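You operate a simulated robot arm through the tools that you are given. There is no shell and no other tool.

You are at the controls of a simulated robot arm. One attempt, no reset.

## Task
Pack the red block in the carton with the green label, shut it and tape it with a short strip.
Fine: one strip; leave the carton in the seat and the length knob as set; lift the yellow lever again.
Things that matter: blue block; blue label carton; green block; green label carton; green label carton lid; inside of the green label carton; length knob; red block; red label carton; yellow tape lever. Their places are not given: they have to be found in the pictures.

It is judged by the outcome, as a careful person would: the job done as asked, and still so three seconds after it is handed in. It fails if anything else is knocked over, pushed out of place, dropped, spilled or broken.

## Robot
A 6-joint arm with a two-finger gripper, fixed in place. Base frame: the origin is at the foot of the arm, x ahead of it, y to its left, z up; the work surface is at about z = 883. Lengths are in mm, angles in degrees, forces in N, time in s.
Its first joint turns from -166.0 to 166.0 degrees. Payload 2.45 kg.
The TCP is the grasp point between the finger pads, 20 mm short of the fingertips. In the tool frame z runs along the fingers and y along their closing line. Largest opening 140 mm; the body of the gripper starts 168 mm behind the TCP.
Orientation is that of the tool frame in the base frame, as [roll, pitch, yaw] about the fixed x, y, z axes, in that order (R = Rz(yaw) Ry(pitch) Rx(roll)). With the fingers straight down and closing along the base's y, the tool's x points along the base's -x, its y along +y and its z along -z.

## Interface
- The arm moves only by the tool servo_tool. Its argument "targets" is a list of rows, each a list of 7 numbers: the shift along the tool's x, y, z in units of 20 mm (1.0 is 20 mm), then the turn, a rotation vector about the tool's x, y, z in units of 6 degrees (1.0 is 6 degrees), then the opening, from 0 (shut) to 1 (fully open). In form: [[dx, dy, dz, ax, ay, az, fingers], ...]. A call has 1 to 20 rows; each row shifts and turns the commanded pose from where the row before left it, along the tool's axes as they then stand. A call with a number of a shift or a turn outside -1 to 1 is refused whole. Rows are played at 5 a second. More than 50 mm and 8.6 degrees between two rows, or a gripper value outside its range, and nothing of the call is played. A pose out of reach is approached as far as the arm can. The call stops where the force on the tool passes 90 N (or 10 N more than at its start, if that is more) or the arm is blocked; 0.2 s more then pass. The fingers move at their own pace (about 45 mm/s each) and stop on an object; they squeeze with about 40 N. The grip force told is the motor's: it shows also when the fingers shut on nothing. Time passes only in rows, and 0.2 s behind the last, so rows that do not move let the fingers close. The reply holds the time, the measured pose of the TCP, the force on the tool along the base axes, the opening and the grip force, in the units named above and with some noise, with the torque about the TCP (base axes, N m) and any sound that the robot's microphone picked up.
- Cameras (640 x 400 px; columns grow to the right, rows downward): "scene" is fixed at [220.4, -499.6, 1675.8]; the picture's right is [0.69, -0.73, 0.00], its down [-0.37, -0.35, -0.86] and it looks along [0.63, 0.59, -0.51] (base axes); focal length 312 px, centre (320, 200). "wrist" rides on the gripper at [78, 11, -209] in the tool frame; the picture's right is [-0.14, 0.99, 0.00], its down [-0.92, -0.13, -0.37] and it looks along [-0.37, -0.05, 0.93] (tool axes); focal length 280 px, centre (320, 200).
- snapshot(camera): a new picture of that camera. The clock stands still meanwhile.
- point_at(camera, pixels): for up to 12 pixels [column, row] of the newest picture of that camera ("zoom" is the newest enlarged one), the place [x, y, z] in the base frame of the surface seen there, good to about 3 mm. The clock stands still meanwhile.
- zoom(camera, box): a new picture of the part [left, top, right, bottom] of that camera's present view, enlarged. The clock stands still meanwhile.
- finish_job(): hands the job in; it is judged then, once.

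Open the gripper and draw the arm clear of the work before you hand the job in, unless the task says otherwise.

The tools are called as name(argument=value, ...) on one line, values as JSON. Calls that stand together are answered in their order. servo_tool: Moves the arm, as the interface text tells. Its arguments: {"type":"object","properties":{"targets":{"type":"array","items":{"type":"array","items":{"type":"number"}}}},"required":["targets"]} The other tools are called the same way: snapshot (camera) takes a picture; point_at (camera, pixels) gives the place of the surface under pixels of a picture; zoom (camera, box) takes an enlarged picture of a part of a camera's view; finish_job () hands the job in.

At the start:

```text
clock: 0.0
position: [642.9, 257.8, 1302.2]
ee_rot: [180.0, 0.0, 180.0]
ft_force: [-0.1, -1.3, 0.4]
wrist_torque: [0.0, 0.0, 0.01]
grip_width: 140.3
finger_force: 0.1
```

scene: 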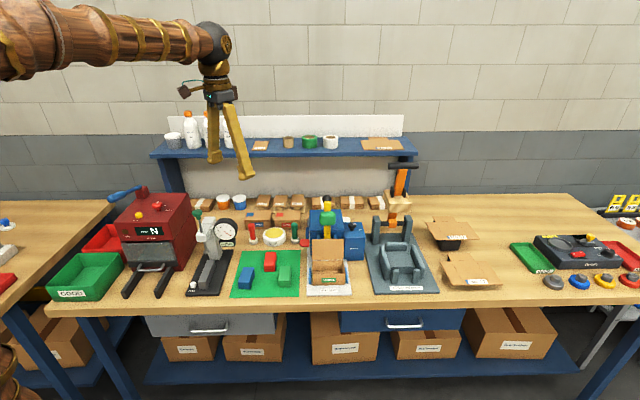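
wrist: 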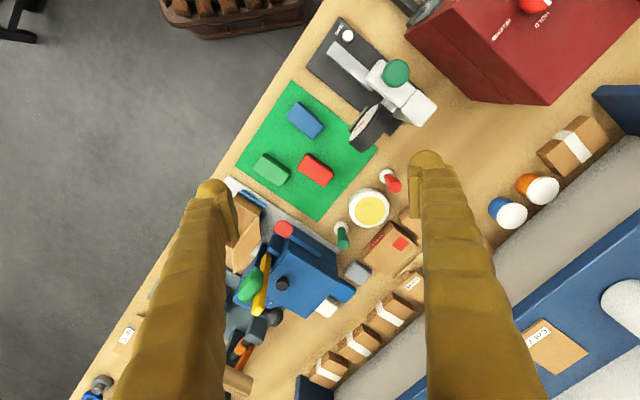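

The scene picture shows a green mat with blocks near (265,270), an open carton near (328,265) and a blue machine at (335,230). I'll zoom in for detail.

zoom(camera="scene", box=[220, 180, 380, 300])

zoom(camera="scene", box=[340, 140, 520, 300])

zoom(camera="wrist", box=[200, 60, 440, 360])

```text
3.33 times, centred on (300, 240) of scene
```

zoom: 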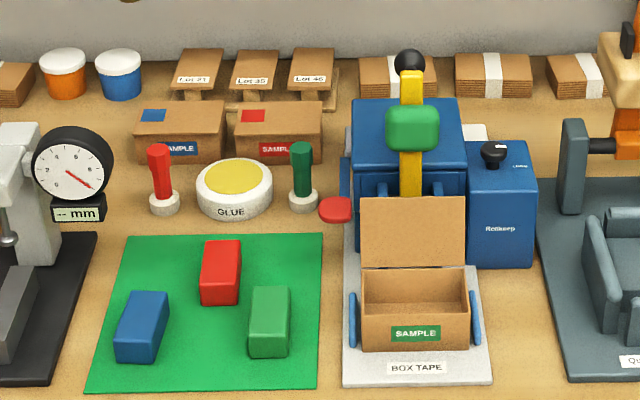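

```text
2.50 times, centred on (430, 220) of scene
```

zoom: 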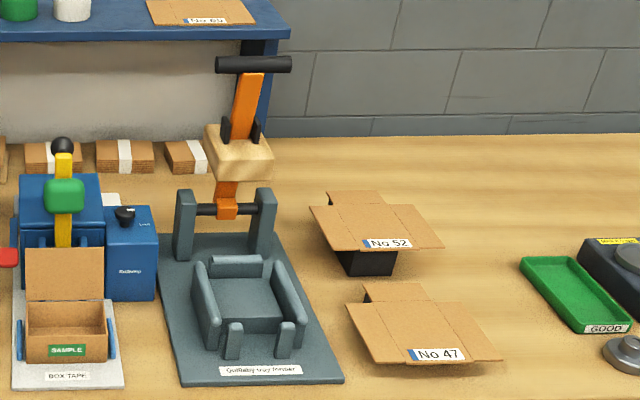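

```text
1.33 times, centred on (320, 210) of wrist
```

zoom: 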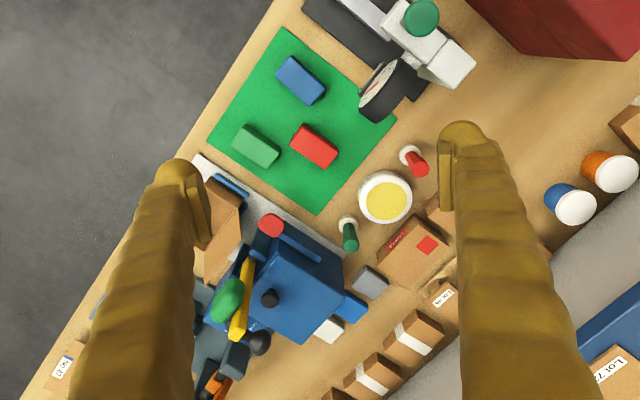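

The green label carton sits open in the box taper; the length knob seems to be the black one on the blue box at right. I'll zoom closer on the machine.

zoom(camera="scene", box=[325, 205, 365, 235])

zoom(camera="scene", box=[295, 190, 375, 300])

zoom(camera="scene", box=[335, 215, 360, 250])

```text
13.33 times, centred on (345, 220) of scene
```

zoom: 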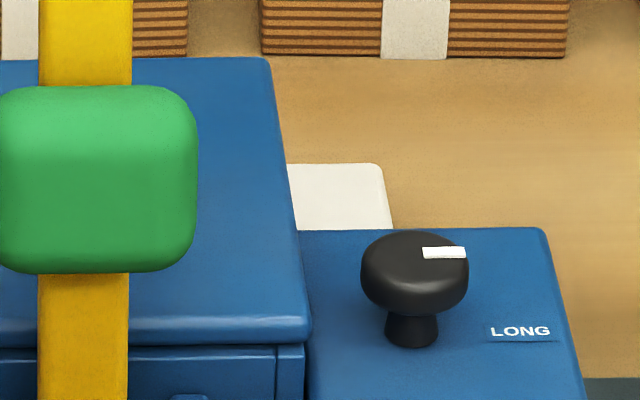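

```text
3.64 times, centred on (335, 245) of scene
```

zoom: 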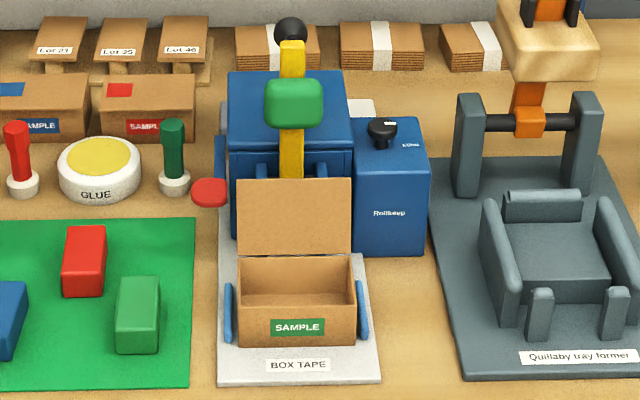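

```text
11.43 times, centred on (348, 232) of scene
```

zoom: 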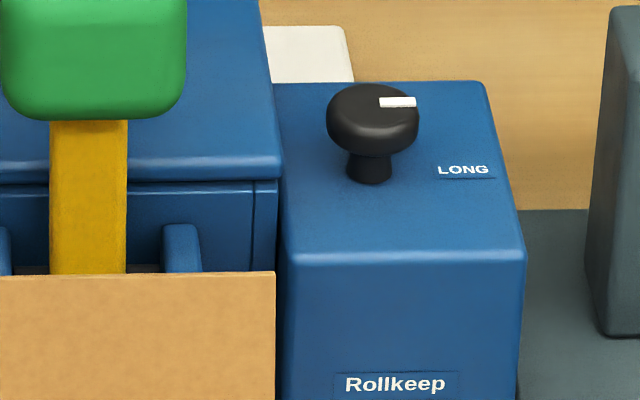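

The knob's white mark points at "LONG", so it must be turned to short. I'll measure the main points in the scene picture.

snapshot(camera="scene")

zoom(camera="scene", box=[220, 180, 380, 300])

point_at(camera="zoom", pixels=[[205, 242], [240, 242], [237, 270], [204, 268], [220, 255], [263, 290], [140, 310], [362, 318], [470, 318], [362, 268], [467, 268], [362, 198]])

point_at(camera="zoom", pixels=[[465, 198], [411, 60], [411, 128], [411, 90], [410, 180], [335, 210], [494, 152], [530, 148], [530, 190], [470, 190], [460, 105], [355, 105]])

point_at(camera="zoom", pixels=[[345, 380], [490, 380], [353, 320], [476, 320], [415, 310], [362, 348], [469, 348], [300, 160], [235, 180], [160, 160], [180, 210], [270, 130]])

```text
taken
```

scene: 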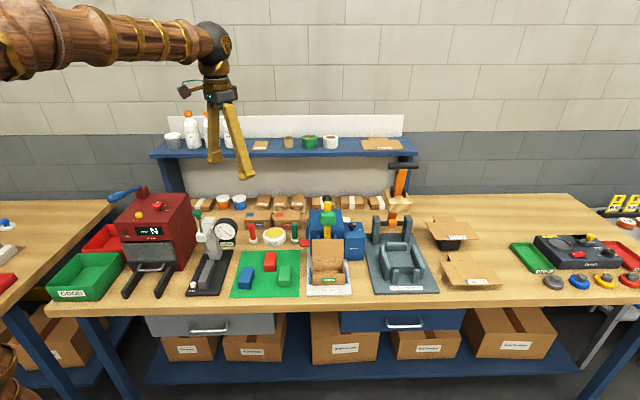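

```text
3.33 times, centred on (300, 240) of scene
```

zoom: 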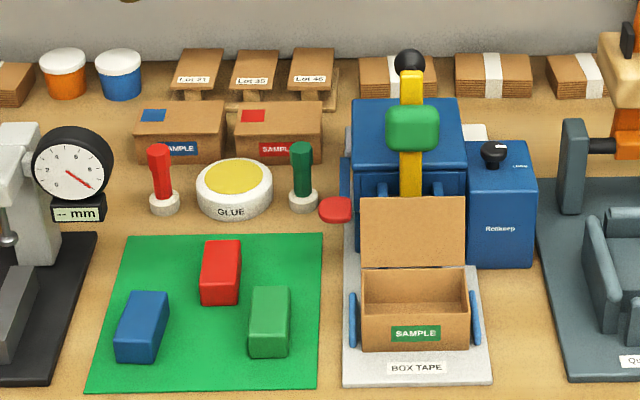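

```text
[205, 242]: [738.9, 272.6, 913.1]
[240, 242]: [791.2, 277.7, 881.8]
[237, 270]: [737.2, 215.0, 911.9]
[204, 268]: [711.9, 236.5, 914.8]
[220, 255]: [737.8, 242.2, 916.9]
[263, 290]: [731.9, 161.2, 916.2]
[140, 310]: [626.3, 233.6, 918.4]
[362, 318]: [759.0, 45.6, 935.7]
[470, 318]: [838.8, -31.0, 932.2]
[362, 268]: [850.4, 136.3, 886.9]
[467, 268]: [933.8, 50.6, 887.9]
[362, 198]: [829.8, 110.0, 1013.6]
```

```text
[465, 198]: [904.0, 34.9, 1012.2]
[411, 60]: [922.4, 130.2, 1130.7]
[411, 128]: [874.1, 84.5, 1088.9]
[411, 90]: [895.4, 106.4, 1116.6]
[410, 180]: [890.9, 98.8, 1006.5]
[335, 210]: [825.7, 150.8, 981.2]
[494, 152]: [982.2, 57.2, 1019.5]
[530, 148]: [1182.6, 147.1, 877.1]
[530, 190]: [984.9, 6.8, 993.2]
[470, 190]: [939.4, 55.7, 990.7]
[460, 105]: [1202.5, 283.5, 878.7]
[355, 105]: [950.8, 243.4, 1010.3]
```

```text
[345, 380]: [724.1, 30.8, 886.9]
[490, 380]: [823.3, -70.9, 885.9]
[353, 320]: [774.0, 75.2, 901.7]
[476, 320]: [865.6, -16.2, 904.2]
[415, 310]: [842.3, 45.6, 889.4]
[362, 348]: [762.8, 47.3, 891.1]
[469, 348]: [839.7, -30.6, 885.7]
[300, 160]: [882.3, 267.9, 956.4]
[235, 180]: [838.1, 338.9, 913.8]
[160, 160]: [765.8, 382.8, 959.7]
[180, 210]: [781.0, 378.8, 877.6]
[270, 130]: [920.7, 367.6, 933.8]
```

The bench is turned about -46° from the base's x axis: carton front bottom corners at (763,47) and (840,-31). I'll yaw the tool by +44° to align with it, then look again.

servo_tool(targets=[[0, 0, 0, 0, 0, -0.9167, 1], [0, 0, 0, 0, 0, -0.9167, 1], [0, 0, 0, 0, 0, -0.9167, 1], [0, 0, 0, 0, 0, -0.9167, 1], [0, 0, 0, 0, 0, -0.9167, 1], [0, 0, 0, 0, 0, -0.9167, 1], [0, 0, 0, 0, 0, -0.9167, 1], [0, 0, 0, 0, 0, -0.9167, 1]])

point_at(camera="scene", pixels=[[160, 152], [410, 152], [280, 150], [400, 165], [400, 185], [402, 165]])

```text
clock: 1.8
position: [642.2, 257.1, 1301.6]
ee_rot: [180.0, 0.1, -135.9]
ft_force: [0.3, 0.3, -0.5]
wrist_torque: [-0.01, -0.03, -0.04]
grip_width: 140.1
finger_force: 0.1
```

```text
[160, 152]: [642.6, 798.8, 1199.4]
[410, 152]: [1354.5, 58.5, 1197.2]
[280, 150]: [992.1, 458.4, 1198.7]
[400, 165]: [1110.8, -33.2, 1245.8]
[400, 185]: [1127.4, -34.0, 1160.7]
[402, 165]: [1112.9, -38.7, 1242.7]
```

The yaw worked. Now I'll move along the bench to above the carton, staying at z about 1290, for a top view of it.

servo_tool(targets=[[0, -0.97, 0.05, 0, 0, 0, 1], [0, -0.97, 0.05, 0, 0, 0, 1], [0, -0.97, 0.05, 0, 0, 0, 1], [0, -0.97, 0.05, 0, 0, 0, 1], [0, -0.97, 0.05, 0, 0, 0, 1], [0, -0.97, 0.05, 0, 0, 0, 1], [0, -0.97, 0.05, 0, 0, 0, 1], [0, -0.97, 0.05, 0, 0, 0, 1], [0, -0.97, 0.05, 0, 0, 0, 1], [0, -0.97, 0.05, 0, 0, 0, 1], [0, -0.97, 0.05, 0, 0, 0, 1], [0, -0.97, 0.05, 0, 0, 0, 1], [0, -0.97, 0.05, 0, 0, 0, 1], [0, -0.97, 0.05, 0, 0, 0, 1], [0, -0.97, 0.05, 0, 0, 0, 1]])

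snapshot(camera="wrist")

```text
clock: 5.0
position: [844.4, 46.1, 1288.0]
ee_rot: [-180.0, 0.0, -136.0]
ft_force: [0.5, 0.0, 0.6]
wrist_torque: [-0.03, 0.01, -0.02]
grip_width: 140.4
finger_force: 0.1
```

```text
taken
```

wrist: 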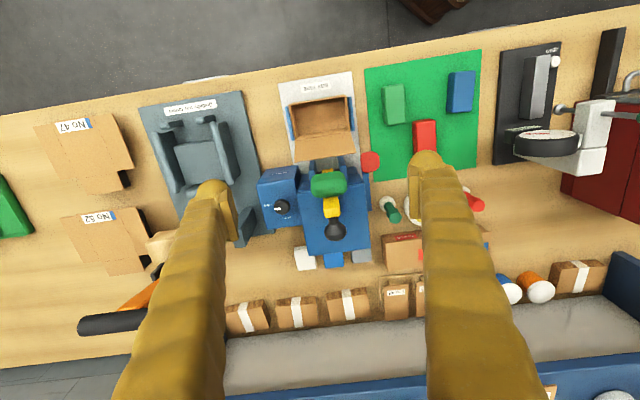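

The top view shows the carton at (323,125), the lever at (330,200) and the knob at (281,207). I'll zoom in on those.

zoom(camera="wrist", box=[255, 165, 315, 230])

zoom(camera="wrist", box=[250, 60, 410, 280])

point_at(camera="zoom", pixels=[[290, 110], [400, 100], [320, 20], [340, 250], [340, 330], [340, 300], [330, 370], [250, 295], [270, 290], [385, 290], [370, 240], [300, 250]])

```text
6.15 times, centred on (285, 198) of wrist
```

zoom: 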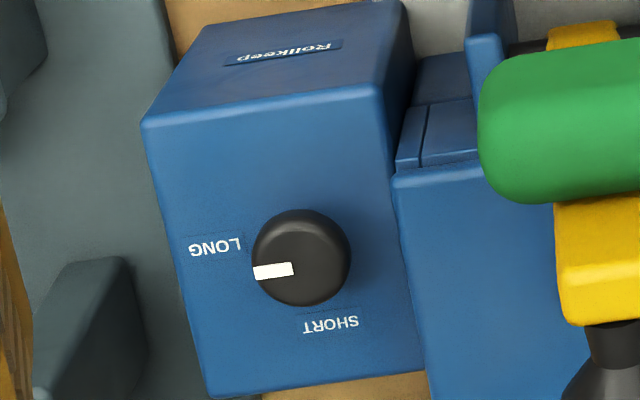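

```text
1.82 times, centred on (330, 170) of wrist
```

zoom: 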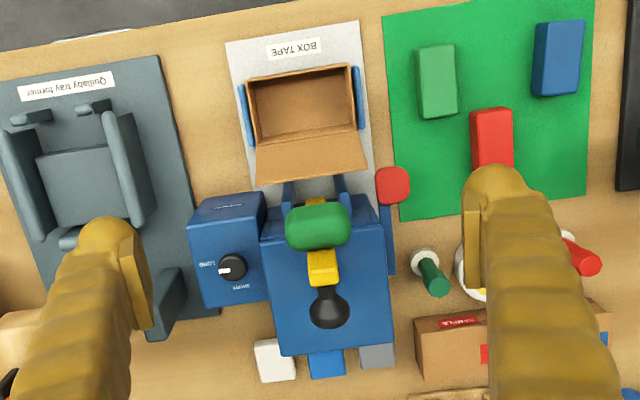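

```text
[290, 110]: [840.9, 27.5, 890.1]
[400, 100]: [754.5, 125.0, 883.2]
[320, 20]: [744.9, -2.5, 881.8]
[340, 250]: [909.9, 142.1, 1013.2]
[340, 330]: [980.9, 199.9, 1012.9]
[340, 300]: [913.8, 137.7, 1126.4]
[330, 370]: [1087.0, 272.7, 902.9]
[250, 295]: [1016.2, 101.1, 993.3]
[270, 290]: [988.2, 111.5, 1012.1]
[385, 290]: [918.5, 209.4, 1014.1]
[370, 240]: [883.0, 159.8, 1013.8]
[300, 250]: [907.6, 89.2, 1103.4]
```

The pointer is at LONG (toward the bench's right) and SHORT is toward the back, about a quarter turn counter-clockwise. I'll measure the knob, labels and box edges.

zoom(camera="wrist", box=[255, 165, 315, 230])

point_at(camera="zoom", pixels=[[300, 250], [262, 272], [290, 269], [345, 250], [300, 215], [300, 295], [215, 247], [330, 325], [155, 130], [370, 100], [420, 365], [215, 390]])

point_at(camera="zoom", pixels=[[405, 190], [440, 180], [420, 300], [440, 380], [390, 150], [260, 250], [30, 370], [90, 280], [130, 380], [580, 300], [610, 335], [590, 30]])

```text
6.15 times, centred on (285, 198) of wrist
```

zoom: 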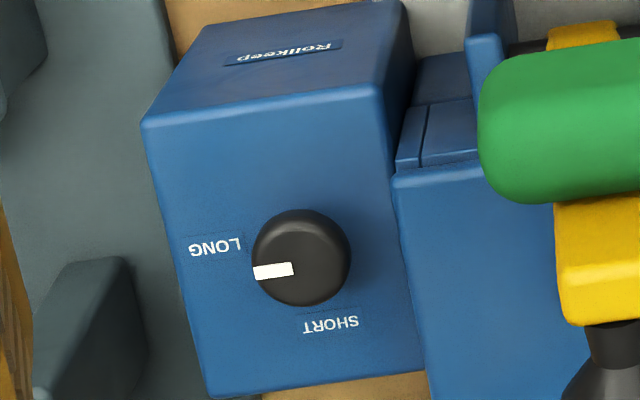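

```text
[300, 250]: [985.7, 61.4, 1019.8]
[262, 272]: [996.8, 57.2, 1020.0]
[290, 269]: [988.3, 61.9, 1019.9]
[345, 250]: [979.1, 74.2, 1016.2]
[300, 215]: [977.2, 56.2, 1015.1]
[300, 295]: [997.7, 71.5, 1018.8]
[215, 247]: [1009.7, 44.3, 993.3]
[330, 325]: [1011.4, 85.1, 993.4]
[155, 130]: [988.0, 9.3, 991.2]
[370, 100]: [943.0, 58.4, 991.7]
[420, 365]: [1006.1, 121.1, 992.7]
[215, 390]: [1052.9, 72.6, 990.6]
```

```text
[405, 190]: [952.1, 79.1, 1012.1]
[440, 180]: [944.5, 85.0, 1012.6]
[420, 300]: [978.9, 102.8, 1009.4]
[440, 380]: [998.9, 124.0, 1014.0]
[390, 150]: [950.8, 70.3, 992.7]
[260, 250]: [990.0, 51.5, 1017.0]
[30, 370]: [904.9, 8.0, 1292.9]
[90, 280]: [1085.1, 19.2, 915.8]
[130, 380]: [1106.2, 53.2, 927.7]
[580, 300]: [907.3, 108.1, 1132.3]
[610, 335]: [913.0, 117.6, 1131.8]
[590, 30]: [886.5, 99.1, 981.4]
```

Knob centre is about (986,63,1020), radius ~12.5, box top z=993; pointer is toward +u (LONG), SHORT label toward +v. I'll rotate the tool by -90° yaw so that the fingers close along the depth direction, and move above the knob at height.

servo_tool(targets=[[0, 0, 0, 0, 0, 1, 1], [0, 0, 0, 0, 0, 1, 1], [0, 0, 0, 0, 0, 1, 1], [0, 0, 0, 0, 0, 1, 1], [0, 0, 0, 0, 0, 1, 1], [0, 0, 0, 0, 0, 1, 1], [0, 0, 0, 0, 0, 1, 1], [0, 0, 0, 0, 0, 1, 1], [0, 0, 0, 0, 0, 1, 1], [0, 0, 0, 0, 0, 1, 1], [0, 0, 0, 0, 0, 1, 1], [0, 0, 0, 0, 0, 1, 1], [0, 0, 0, 0, 0, 1, 1], [0, 0, 0, 0, 0, 1, 1], [0, 0, 0, 0, 0, 1, 1]])

servo_tool(targets=[[-0.72, -0.95, 0.4, 0, 0, 0, 0.5], [-0.72, -0.95, 0.4, 0, 0, 0, 0.5], [-0.72, -0.95, 0.4, 0, 0, 0, 0.5], [-0.72, -0.95, 0.4, 0, 0, 0, 0.5], [-0.72, -0.95, 0.4, 0, 0, 0, 0.5], [-0.72, -0.95, 0.4, 0, 0, 0, 0.5]])

```text
clock: 8.2
position: [843.2, 47.6, 1285.3]
ee_rot: [180.0, 0.0, 133.9]
ft_force: [0.5, -0.3, 0.5]
wrist_torque: [-0.01, -0.02, 0.04]
grip_width: 140.0
finger_force: 0.0
```

```text
clock: 9.6
position: [822.9, -92.6, 1239.2]
ee_rot: [-180.0, 0.1, 134.0]
ft_force: [0.0, 0.2, -0.2]
wrist_torque: [0.01, 0.01, 0.0]
grip_width: 69.9
finger_force: 0.0
```

I got the sign of the tool's y wrong here (it points to +v); nothing was touched. I'll move 228 mm along +y to be above the knob.

servo_tool(targets=[[0, 0.95, 0, 0, 0, 0, 0.5], [0, 0.95, 0, 0, 0, 0, 0.5], [0, 0.95, 0, 0, 0, 0, 0.5], [0, 0.95, 0, 0, 0, 0, 0.5], [0, 0.95, 0, 0, 0, 0, 0.5], [0, 0.95, 0, 0, 0, 0, 0.5], [0, 0.95, 0, 0, 0, 0, 0.5], [0, 0.95, 0, 0, 0, 0, 0.5], [0, 0.95, 0, 0, 0, 0, 0.5], [0, 0.95, 0, 0, 0, 0, 0.5], [0, 0.95, 0, 0, 0, 0, 0.5], [0, 0.95, 0, 0, 0, 0, 0.5]])

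snapshot(camera="wrist")

snapshot(camera="scene")

```text
clock: 12.2
position: [987.2, 65.4, 1238.5]
ee_rot: [179.8, 0.0, 134.1]
ft_force: [-0.4, 0.4, -0.1]
wrist_torque: [-0.03, -0.01, 0.0]
grip_width: 69.8
finger_force: 0.0
```

```text
taken
```

wrist: 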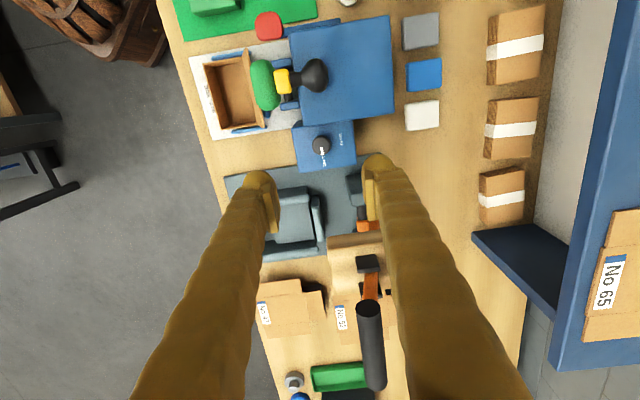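

```text
taken
```

scene: 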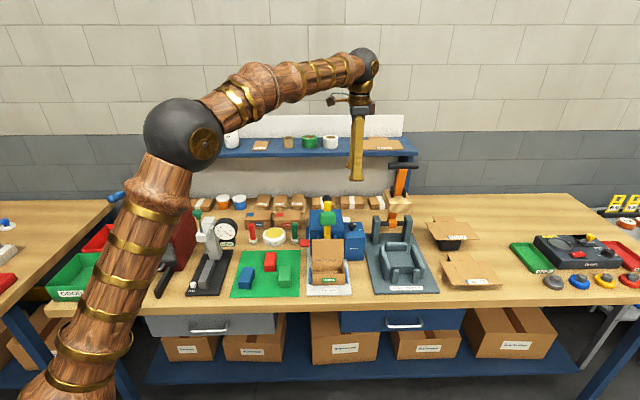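

The tool is above the knob at (987,65), and the knob shows at (321,146). I'll zoom to refine the knob's centre.

zoom(camera="wrist", box=[285, 115, 365, 175])

point_at(camera="zoom", pixels=[[235, 250], [350, 250], [290, 195], [290, 310], [290, 250], [300, 290], [290, 265], [240, 160], [420, 225], [300, 350]])

```text
6.67 times, centred on (325, 145) of wrist
```

zoom: 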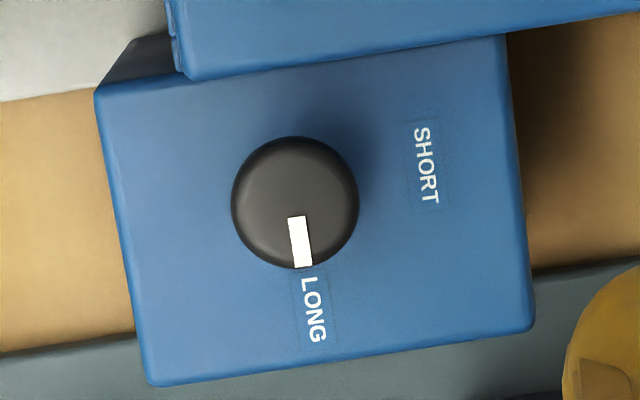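

```text
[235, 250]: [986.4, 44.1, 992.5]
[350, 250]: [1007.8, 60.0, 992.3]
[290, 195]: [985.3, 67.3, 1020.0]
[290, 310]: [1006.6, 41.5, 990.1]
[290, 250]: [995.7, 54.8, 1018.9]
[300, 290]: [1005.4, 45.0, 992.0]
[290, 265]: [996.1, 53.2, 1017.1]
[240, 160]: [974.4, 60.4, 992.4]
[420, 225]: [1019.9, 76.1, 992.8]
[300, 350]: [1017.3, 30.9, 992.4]
```

The knob centre shows at zoom pixel (295,202). I'll sample several points on it to average the noise out.

point_at(camera="zoom", pixels=[[295, 202], [255, 202], [335, 202], [295, 162], [295, 242], [270, 177], [320, 227], [270, 227], [320, 177], [295, 180], [295, 224], [275, 202]])

```text
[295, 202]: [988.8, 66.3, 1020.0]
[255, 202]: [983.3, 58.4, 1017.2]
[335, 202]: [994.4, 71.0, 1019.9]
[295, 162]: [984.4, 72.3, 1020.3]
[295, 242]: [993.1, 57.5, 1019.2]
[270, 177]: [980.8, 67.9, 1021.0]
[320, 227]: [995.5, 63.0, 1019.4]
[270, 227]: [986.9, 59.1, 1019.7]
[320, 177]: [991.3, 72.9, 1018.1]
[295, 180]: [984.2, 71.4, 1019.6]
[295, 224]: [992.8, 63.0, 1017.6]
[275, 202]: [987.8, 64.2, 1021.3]
```

Knob centre averages to (988.5,65.5), matching the TCP. I descend to z≈1060 with opening 50 mm.

servo_tool(targets=[[0, 0.05, 0.9, 0, 0, 0, 0.36], [0, 0, 0.9, 0, 0, 0, 0.36], [0, 0, 0.9, 0, 0, 0, 0.36], [0, 0, 0.9, 0, 0, 0, 0.36], [0, 0, 0.9, 0, 0, 0, 0.36], [0, 0, 0.9, 0, 0, 0, 0.36], [0, 0, 0.9, 0, 0, 0, 0.36], [0, 0, 0.9, 0, 0, 0, 0.36], [0, 0, 0.9, 0, 0, 0, 0.36], [0, 0, 0.9, 0, 0, 0, 0.36]])

snapshot(camera="wrist")

zoom(camera="scene", box=[290, 120, 450, 270])

```text
clock: 14.4
position: [987.1, 64.9, 1058.0]
ee_rot: [-180.0, 0.0, 134.0]
ft_force: [-0.6, -0.2, 0.0]
wrist_torque: [0.0, 0.0, -0.01]
grip_width: 50.4
finger_force: 0.1
```

```text
taken
```

wrist: 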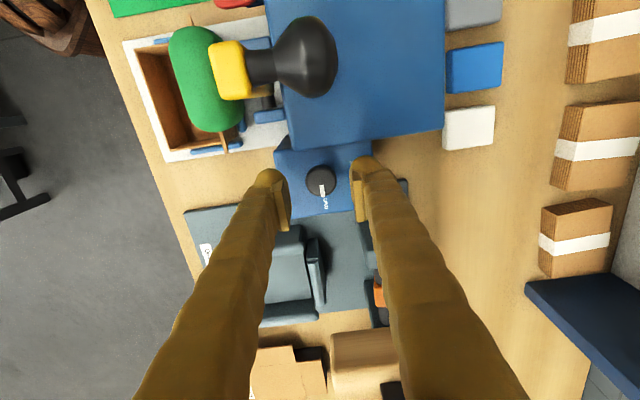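

```text
2.67 times, centred on (370, 195) of scene
```

zoom: 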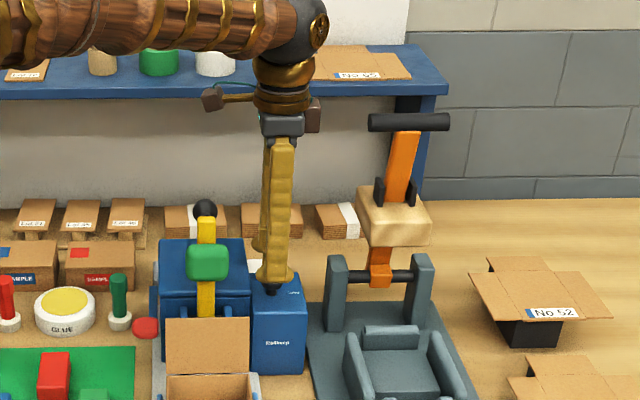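

The knob lies between the fingertips. I descend 39 mm to z≈1019 and close gently.

servo_tool(targets=[[0, 0.03, 0.8, 0, 0, 0, 0.36], [0, 0.02, 0.8, 0, 0, 0, 0.36], [0, 0, 0.35, 0, 0, 0, 0.36]])

snapshot(camera="wrist")

```text
clock: 15.2
position: [988.2, 67.1, 1018.6]
ee_rot: [179.9, 0.0, 134.0]
ft_force: [0.2, 0.1, 0.5]
wrist_torque: [0.0, 0.0, 0.01]
grip_width: 50.5
finger_force: 0.0
```

```text
taken
```

wrist: 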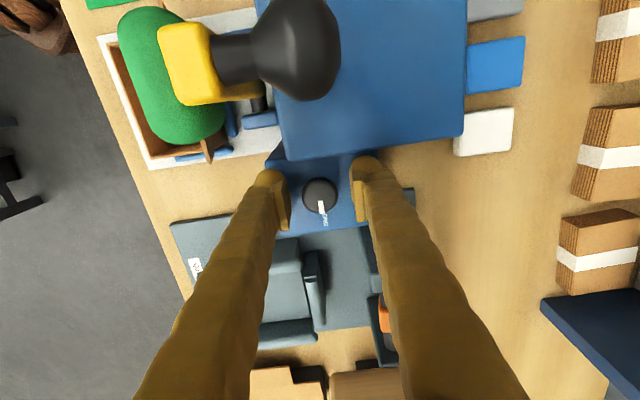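

Knob at (320,195) sits mid between the finger pads, no contact force. Now I close on it.

servo_tool(targets=[[0, 0, 0, 0, 0, 0, 0.1], [0, 0, 0, 0, 0, 0, 0.1], [0, 0, 0, 0, 0, 0, 0.1]])

```text
clock: 16.0
position: [987.7, 67.1, 1017.2]
ee_rot: [-179.7, -0.1, 134.0]
ft_force: [-1.7, -3.2, -37.7]
wrist_torque: [0.06, 0.04, 0.01]
grip_width: 27.3
finger_force: 36.5
```

The knob is gripped at 27 mm. I begin the counter-clockwise turn with 30°, checking the readings.

servo_tool(targets=[[0, 0, 0, 0, 0, -1, 0.1], [0, 0, 0, 0, 0, -1, 0.1], [0, 0, 0, 0, 0, -1, 0.1], [0, 0, 0, 0, 0, -1, 0.1], [0, 0, 0, 0, 0, -1, 0.1]])

zoom(camera="wrist", box=[260, 130, 380, 250])

```text
clock: 17.2
position: [989.6, 64.7, 1016.6]
ee_rot: [-179.8, 0.1, 162.0]
ft_force: [17.2, -0.9, -17.6]
wrist_torque: [0.14, -0.12, -0.53]
grip_width: 26.1
finger_force: 44.8
stopped in row 5: the force on the tool passed its limit at 93 N (the readings are from after the stop); the commanded pose is now the measured one
```

```text
3.33 times, centred on (320, 190) of wrist
```

zoom: 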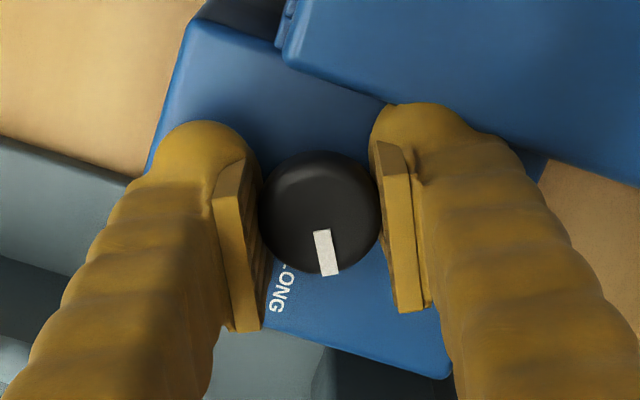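

The knob turned along about 28° (LONG label now at the left of the pointer), then force built up, probably from a small off-centre grip. I'll open slightly to relax and see the force and picture.

servo_tool(targets=[[0, 0, 0, 0, 0, 0, 0.25], [0, 0, 0, 0, 0, 0, 0.25]])

zoom(camera="wrist", box=[260, 130, 380, 250])

zoom(camera="scene", box=[310, 180, 390, 260])

```text
clock: 17.8
position: [988.1, 63.3, 1016.2]
ee_rot: [-179.9, 0.0, 162.1]
ft_force: [20.9, -17.4, -26.3]
wrist_torque: [-0.7, -0.01, -0.64]
grip_width: 28.6
finger_force: 0.0
```

```text
3.33 times, centred on (320, 190) of wrist
```

zoom: 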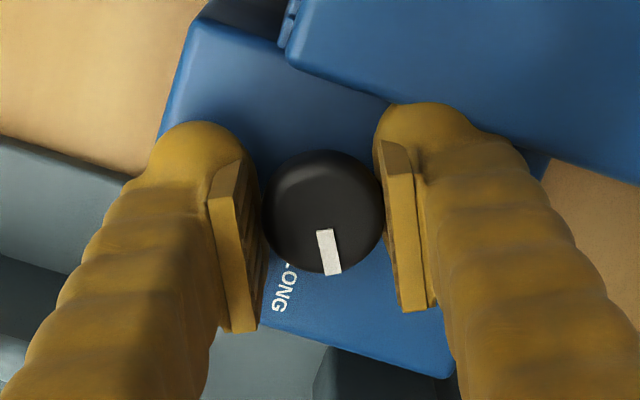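

```text
5.00 times, centred on (350, 220) of scene
```

zoom: 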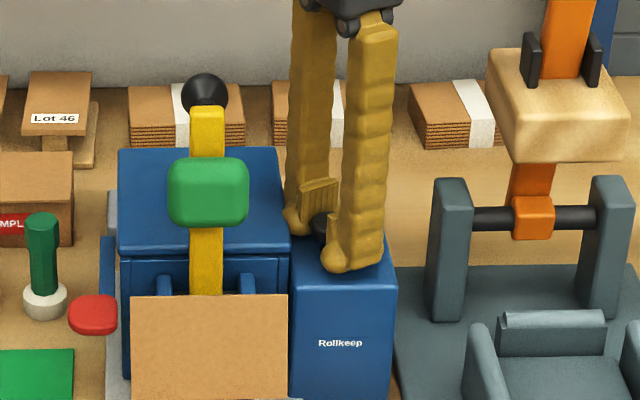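

The far finger is against the machine's body (fingers only opened to 28.6 mm, +u push). I'll ease toward +u a little, lift out, then regrip with a narrower swing range.

servo_tool(targets=[[-0.05, -0.03, -0.1, 0, 0, 0, 0.205], [0, 0, -0.4, 0, 0, 0, 0.205], [0, 0, -0.7, 0, 0, 0, 0.205], [0, 0, -0.9, 0, 0, 0, 0.205]])

snapshot(camera="wrist")

zoom(camera="wrist", box=[260, 120, 380, 240])

```text
clock: 18.4
position: [988.3, 62.7, 1016.7]
ee_rot: [-179.7, -0.4, 162.1]
ft_force: [17.8, -2.9, -18.0]
wrist_torque: [-0.32, -0.12, -0.52]
grip_width: 30.8
finger_force: 1.1
stopped in row 2: the force on the tool passed its limit at 101 N (the readings are from after the stop); the commanded pose is now the measured one
```

```text
taken
```

wrist: 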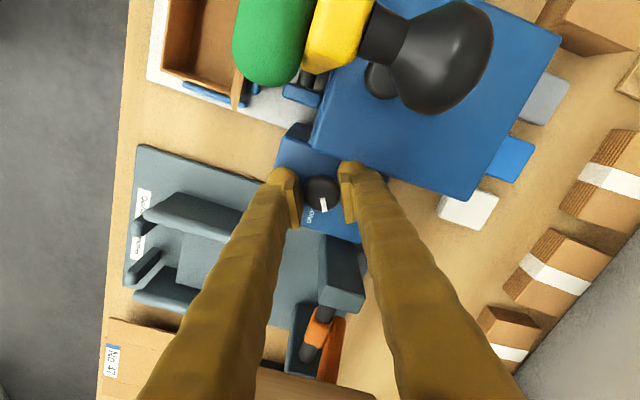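

```text
3.33 times, centred on (320, 180) of wrist
```

zoom: 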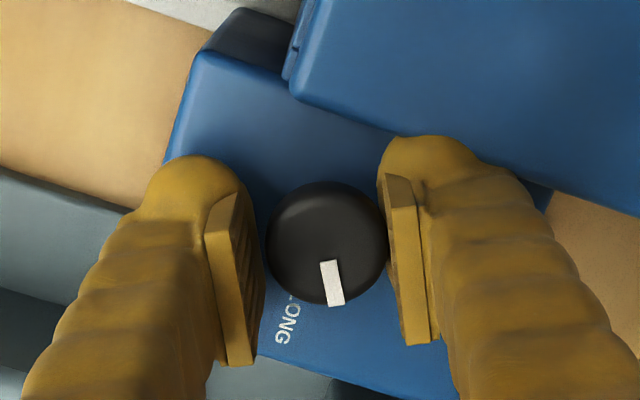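

The finger seems caught beside the machine's cover edge. I'll rotate the tool back toward the free angle with the grip slack, so that the knob stays and the finger comes clear.

servo_tool(targets=[[0, 0, 0, 0, 0, 0.5, 0.215], [0, 0, 0, 0, 0, 0.5, 0.215], [0, 0, 0, 0, 0, 0.5, 0.215], [0, 0, 0, 0, 0, 0.5, 0.22], [0, 0, 0, 0, 0, 0.5, 0.23]])

zoom(camera="wrist", box=[260, 120, 380, 240])

```text
clock: 19.6
position: [988.7, 62.8, 1019.3]
ee_rot: [-179.7, -0.3, 147.1]
ft_force: [0.6, -0.8, -0.4]
wrist_torque: [0.01, 0.02, 0.03]
grip_width: 32.2
finger_force: 0.1
```

```text
3.33 times, centred on (320, 180) of wrist
```

zoom: 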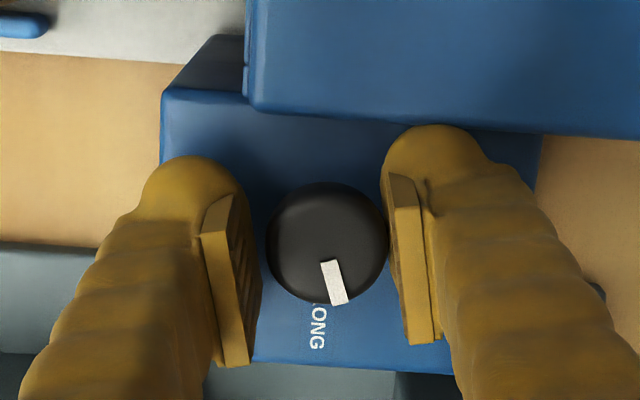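

Contact gone, and the knob pointer stays at about 29° of the 90° needed. I'll lift 40 mm, rotate the tool to yaw ~101° and offset it 8 mm away from the machine for the next bite.

servo_tool(targets=[[0, 0, -0.4, 0, 0, 0, 0.25], [0, 0, -0.8, 0, 0, 0, 0.25], [0, 0, -0.8, 0, 0, 0, 0.3], [0, 0, 0, 0, 0, 0.958, 0.3], [0, 0, 0, 0, 0, 0.958, 0.3], [0, 0, 0, 0, 0, 0.958, 0.3], [0, 0, 0, 0, 0, 0.958, 0.3], [0, 0, 0, 0, 0, 0.958, 0.3], [0, 0, 0, 0, 0, 0.958, 0.3], [0, 0, 0, 0, 0, 0.958, 0.3], [-0.27, 0.014, 0, 0, 0, 0.958, 0.3]])

zoom(camera="wrist", box=[260, 120, 380, 240])

point_at(camera="zoom", pixels=[[325, 200]])

```text
clock: 22.0
position: [991.4, 58.6, 1058.0]
ee_rot: [-179.6, 0.0, 101.1]
ft_force: [0.6, -0.4, -0.1]
wrist_torque: [-0.02, -0.01, -0.01]
grip_width: 42.0
finger_force: 0.0
```

```text
3.33 times, centred on (320, 180) of wrist
```

zoom: 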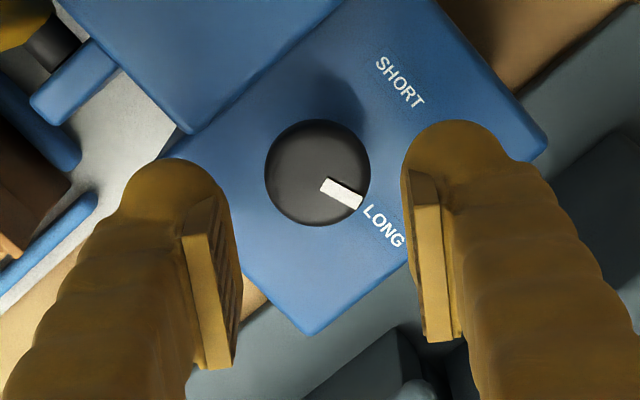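

```text
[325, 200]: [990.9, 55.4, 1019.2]
```

The tool is at yaw 101°, pointer seen between the fingers at about 25° from LONG. I descend to z≈1020 and close on the knob.

servo_tool(targets=[[0, -0.03, 0.7, 0, 0, 0, 0.3], [0, -0.03, 0.7, 0, 0, 0, 0.3], [0, 0, 0.5, 0, 0, 0, 0.3], [0, 0, 0, 0, 0, 0, 0.15], [0, 0, 0, 0, 0, 0, 0.15], [0, 0, 0, 0, 0, 0, 0.15]])

zoom(camera="wrist", box=[260, 120, 380, 240])

```text
clock: 23.4
position: [988.9, 58.5, 1019.6]
ee_rot: [-179.5, 0.0, 101.1]
ft_force: [12.9, 7.4, -12.9]
wrist_torque: [0.0, 0.06, -0.07]
grip_width: 30.6
finger_force: 7.1
```

```text
3.33 times, centred on (320, 180) of wrist
```

zoom: 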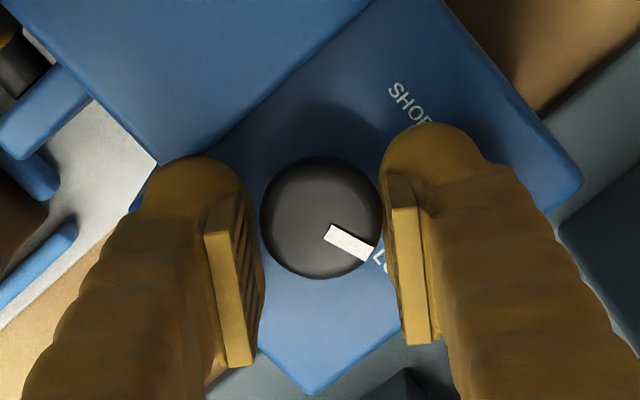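

Right pad touches the knob first while the left still has a gap; I shift slightly and let the fingers finish closing.

servo_tool(targets=[[0, 0.05, 0, 0, 0, 0, 0.12], [0, 0.03, 0, 0, 0, 0, 0.1], [0, 0, 0, 0, 0, 0, 0.1]])

```text
clock: 24.2
position: [989.8, 58.0, 1016.5]
ee_rot: [-179.3, 0.0, 101.1]
ft_force: [6.7, 5.0, -49.7]
wrist_torque: [-0.34, -0.07, -0.07]
grip_width: 27.2
finger_force: 44.5
```

Gripped at 27 mm, with the tool drawn ~3 mm down. I relax the command 2.5 mm down and turn counter-clockwise about the knob's axis by 30°.

servo_tool(targets=[[0, 0, 0.12, 0, 0, 0, 0.12], [0.002, 0.038, 0, 0, 0, -1, 0.12], [0.002, 0.038, 0, 0, 0, -1, 0.12], [0.002, 0.038, 0, 0, 0, -1, 0.12], [0.002, 0.038, 0, 0, 0, -1, 0.12], [0.002, 0.038, 0, 0, 0, -1, 0.12]])

zoom(camera="wrist", box=[260, 120, 380, 240])

```text
clock: 25.6
position: [993.2, 59.9, 1016.3]
ee_rot: [-179.5, -0.2, 131.3]
ft_force: [-21.9, -5.8, -48.4]
wrist_torque: [-0.24, -0.21, 0.15]
grip_width: 26.8
finger_force: 44.9
```

```text
3.33 times, centred on (320, 180) of wrist
```

zoom: 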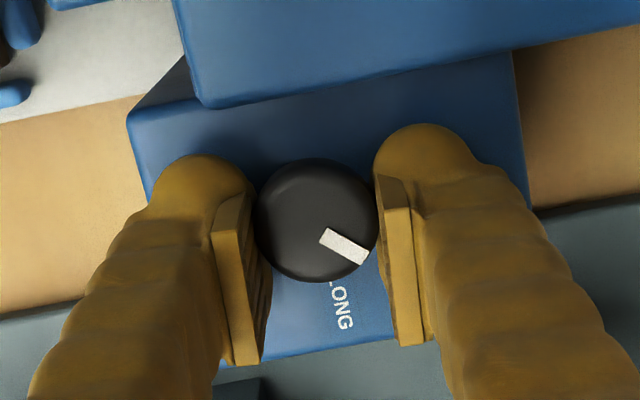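

The pointer followed and is now about 53° from LONG, clearance to the machine is good. I turn another 36°.

servo_tool(targets=[[0.002, 0.038, 0, 0, 0, -1, 0.12], [0.002, 0.038, 0, 0, 0, -1, 0.12], [0.002, 0.038, 0, 0, 0, -1, 0.12], [0.002, 0.038, 0, 0, 0, -1, 0.12], [0.002, 0.038, 0, 0, 0, -1, 0.12]])

zoom(camera="wrist", box=[260, 120, 380, 240])

```text
clock: 26.8
position: [996.5, 62.0, 1015.1]
ee_rot: [-179.6, -0.5, 161.3]
ft_force: [-43.2, -22.6, -48.8]
wrist_torque: [0.04, -0.11, 0.23]
grip_width: 26.6
finger_force: 45.6
```

```text
3.33 times, centred on (320, 180) of wrist
```

zoom: 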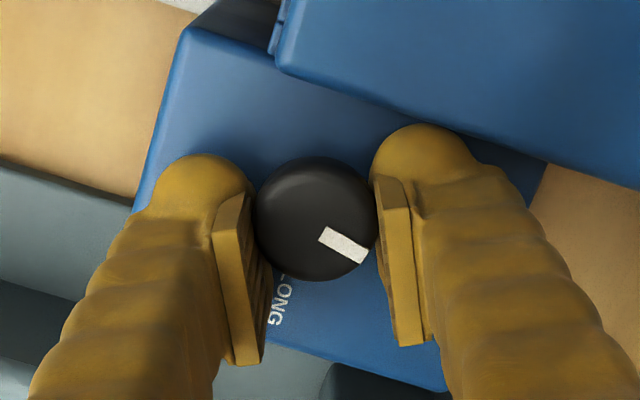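

The pointer is about 83° round. I relax the sideways strain slightly and turn the last ~8°.

servo_tool(targets=[[0.03, -0.06, 0, 0, 0, 0, 0.12], [0.002, 0.02, 0, 0, 0, -0.7, 0.12], [0.002, 0.02, 0, 0, 0, -0.7, 0.12], [0, 0, 0, 0, 0, 0, 0.12]])

zoom(camera="wrist", box=[260, 120, 380, 240])

```text
clock: 27.8
position: [995.9, 63.3, 1016.1]
ee_rot: [-179.7, -0.5, 169.7]
ft_force: [-12.0, -8.6, -65.5]
wrist_torque: [0.17, -0.56, 0.1]
grip_width: 26.2
finger_force: 45.2
```

```text
3.33 times, centred on (320, 180) of wrist
```

zoom: 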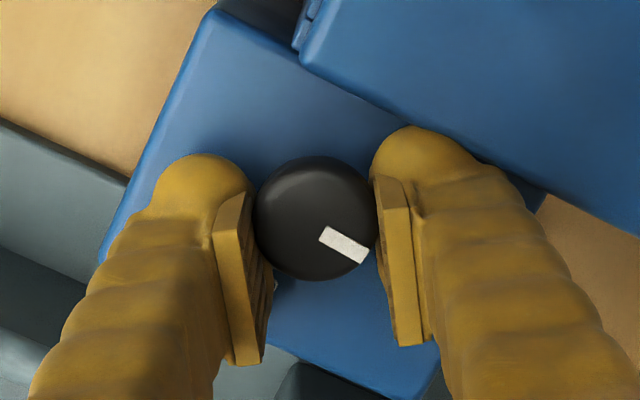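

The pointer is now at ~90°, toward SHORT. I open slightly, edge away from the machine and lift.

servo_tool(targets=[[0, 0, 0, 0, 0, 0, 0.215], [-0.1, 0, 0, 0, 0, 0, 0.225], [-0.1, 0, -0.1, 0, 0, 0, 0.225], [0, 0, -0.3, 0, 0, 0, 0.225], [0, 0, -0.7, 0, 0, 0, 0.225], [0, 0, -0.9, 0, 0, 0, 0.225], [0, 0, -0.9, 0, 0, 0, 0.3]])

zoom(camera="wrist", box=[260, 120, 380, 240])

snapshot(camera="wrist")

```text
clock: 29.4
position: [1000.1, 61.5, 1075.5]
ee_rot: [-179.8, -0.4, 169.5]
ft_force: [0.1, -0.2, 0.3]
wrist_torque: [-0.01, 0.02, -0.01]
grip_width: 41.8
finger_force: 0.1
```

```text
3.33 times, centred on (320, 180) of wrist
```

zoom: 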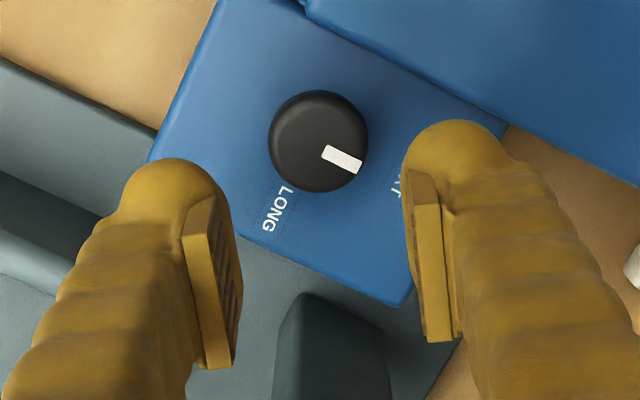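

```text
taken
```

wrist: 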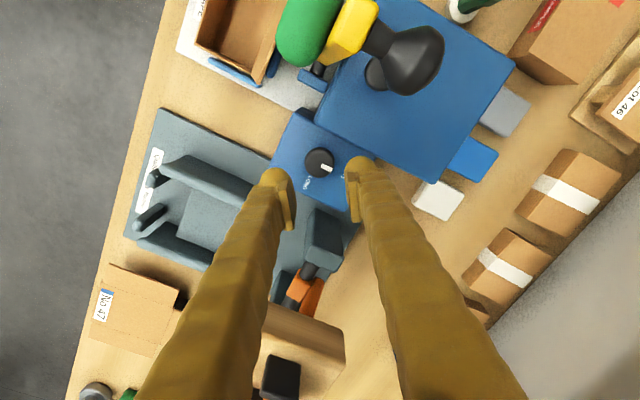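

The pointer now lies toward SHORT (about 90–95°). I raise the tool to look from higher and confirm.

servo_tool(targets=[[0, 0, -0.95, 0, 0, 0, 0.5], [0, 0, -0.95, 0, 0, 0, 0.5], [0, 0, -0.95, 0, 0, 0, 0.5], [0, 0, -0.95, 0, 0, 0, 0.5], [0, 0, -0.95, 0, 0, 0, 0.5], [0, 0, -0.95, 0, 0, 0, 0.5], [0, 0, -0.95, 0, 0, 0, 0.5], [0, 0, -0.95, 0, 0, 0, 0.5], [0, 0, -0.95, 0, 0, 0, 0.5]])

zoom(camera="wrist", box=[285, 105, 365, 165])

zoom(camera="scene", box=[325, 205, 365, 235])

```text
clock: 31.4
position: [1001.6, 60.7, 1247.3]
ee_rot: [-179.8, -0.4, 169.5]
ft_force: [0.0, -0.3, -0.1]
wrist_torque: [0.01, 0.01, 0.02]
grip_width: 69.7
finger_force: 0.0
```

```text
6.67 times, centred on (325, 135) of wrist
```

zoom: 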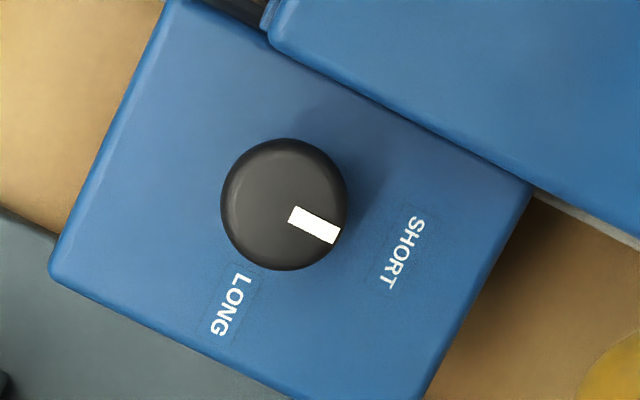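

```text
13.33 times, centred on (345, 220) of scene
```

zoom: 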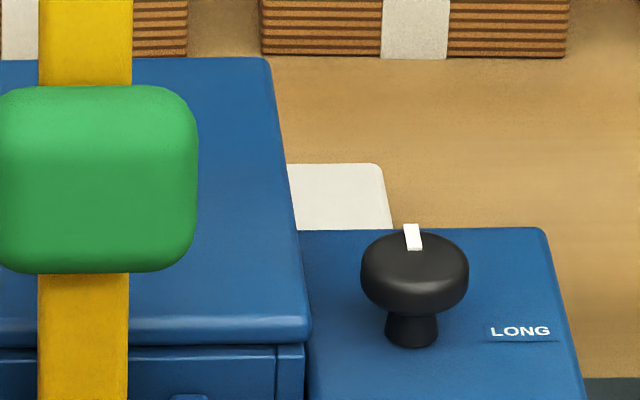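

The pointer is squarely at SHORT. Now I rotate back to yaw -136° and travel to the red block's area.

servo_tool(targets=[[0, 0, 0, 0, 0, -0.908, 0.6], [0, 0, 0, 0, 0, -0.908, 0.6], [0, 0, 0, 0, 0, -0.908, 0.6], [0, 0, 0, 0, 0, -0.908, 0.6], [0, 0, 0, 0, 0, -0.908, 0.6], [0, 0, 0, 0, 0, -0.908, 0.6], [0, 0, 0, 0, 0, -0.908, 0.6], [0, 0, 0, 0, 0, -0.908, 0.6], [0, 0, 0, 0, 0, -0.908, 0.6], [0, 0, 0, 0, 0, -0.908, 0.6]])

servo_tool(targets=[[0.235, 0.92, 0, 0, 0, 0, 0.6], [0.235, 0.92, 0, 0, 0, 0, 0.6], [0.235, 0.92, 0, 0, 0, 0, 0.6], [0.235, 0.92, 0, 0, 0, 0, 0.6], [0.235, 0.92, 0, 0, 0, 0, 0.6], [0.235, 0.92, 0, 0, 0, 0, 0.6], [0.235, 0.92, 0, 0, 0, 0, 0.6], [0.235, 0.92, 0, 0, 0, 0, 0.6], [0.235, 0.92, 0, 0, 0, 0, 0.6], [0.235, 0.92, 0, 0, 0, 0, 0.6], [0.235, 0.92, 0, 0, 0, 0, 0.6], [0.235, 0.92, 0, 0, 0, 0, 0.6], [0.235, 0.92, 0, 0, 0, 0, 0.6], [0.235, 0.92, 0, 0, 0, 0, 0.6], [0.235, 0.92, 0, 0, 0, 0, 0.6], [0.235, 0.92, 0, 0, 0, 0, 0.6], [0.235, 0.92, 0, 0, 0, 0, 0.6]])

snapshot(camera="wrist")

```text
clock: 33.6
position: [1000.5, 62.7, 1247.2]
ee_rot: [179.7, -0.4, -135.9]
ft_force: [-0.1, -0.1, -0.1]
wrist_torque: [-0.05, -0.02, -0.02]
grip_width: 83.9
finger_force: 0.1
```

```text
clock: 37.2
position: [724.7, 232.2, 1247.1]
ee_rot: [179.8, -0.4, -135.9]
ft_force: [0.3, 1.2, -1.2]
wrist_torque: [0.01, 0.01, 0.0]
grip_width: 83.9
finger_force: 0.1
```

```text
taken
```

wrist: 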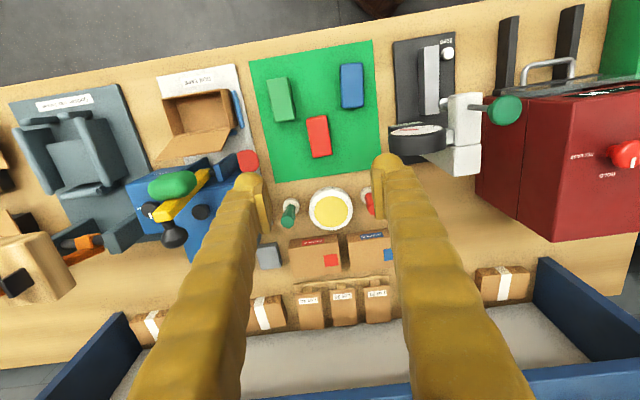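

The red block shows at (318,136). I zoom in and measure its corners and height.

zoom(camera="wrist", box=[270, 100, 370, 170])

point_at(camera="zoom", pixels=[[230, 110], [350, 95], [380, 330], [262, 350], [310, 220], [250, 200], [360, 200], [300, 120], [320, 330], [270, 280], [340, 280], [280, 150]])

```text
5.71 times, centred on (320, 135) of wrist
```

zoom: 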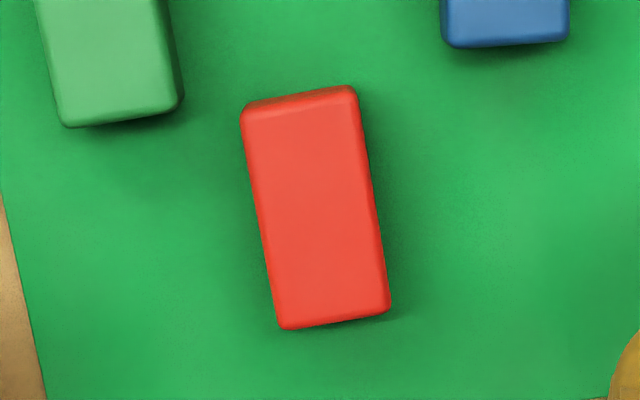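

```text
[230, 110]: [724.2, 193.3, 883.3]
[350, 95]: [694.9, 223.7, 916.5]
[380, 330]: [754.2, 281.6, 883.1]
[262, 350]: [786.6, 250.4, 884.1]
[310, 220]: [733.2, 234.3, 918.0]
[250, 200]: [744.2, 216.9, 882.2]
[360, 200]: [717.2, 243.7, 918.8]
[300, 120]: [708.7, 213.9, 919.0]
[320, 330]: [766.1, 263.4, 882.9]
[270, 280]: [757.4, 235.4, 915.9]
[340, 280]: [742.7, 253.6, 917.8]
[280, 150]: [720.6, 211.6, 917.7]
```

The red block is ~34 x 67 x 35 mm, long axis along the tool's x, centre about (729.5,233.6). Before choosing how it lies in the carton I measure the carton's inside.

zoom(camera="wrist", box=[145, 60, 265, 200])

zoom(camera="scene", box=[300, 220, 360, 300])

point_at(camera="zoom", pixels=[[232, 232], [230, 265], [420, 262], [228, 330], [425, 330], [230, 100], [420, 100], [330, 222], [250, 225], [410, 225], [325, 100], [330, 180]])

```text
2.86 times, centred on (205, 130) of wrist
```

zoom: 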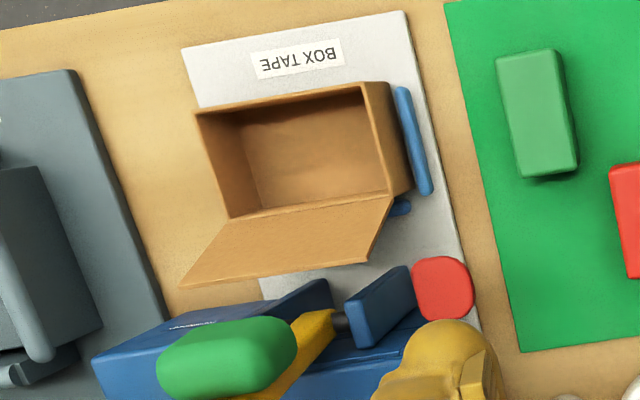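

```text
5.00 times, centred on (330, 260) of scene
```

zoom: 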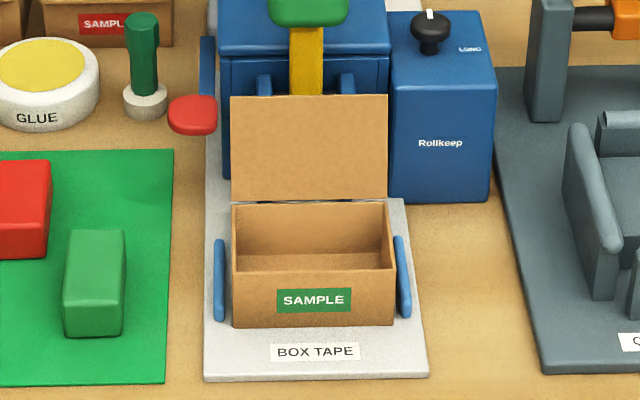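

```text
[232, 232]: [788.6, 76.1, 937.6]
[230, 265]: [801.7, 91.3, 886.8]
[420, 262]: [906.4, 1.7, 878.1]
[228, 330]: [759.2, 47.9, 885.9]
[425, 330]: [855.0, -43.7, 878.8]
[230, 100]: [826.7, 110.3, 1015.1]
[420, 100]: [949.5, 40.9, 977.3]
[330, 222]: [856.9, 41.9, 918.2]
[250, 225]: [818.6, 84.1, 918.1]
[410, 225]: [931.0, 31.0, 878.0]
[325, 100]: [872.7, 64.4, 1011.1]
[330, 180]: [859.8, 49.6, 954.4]
```

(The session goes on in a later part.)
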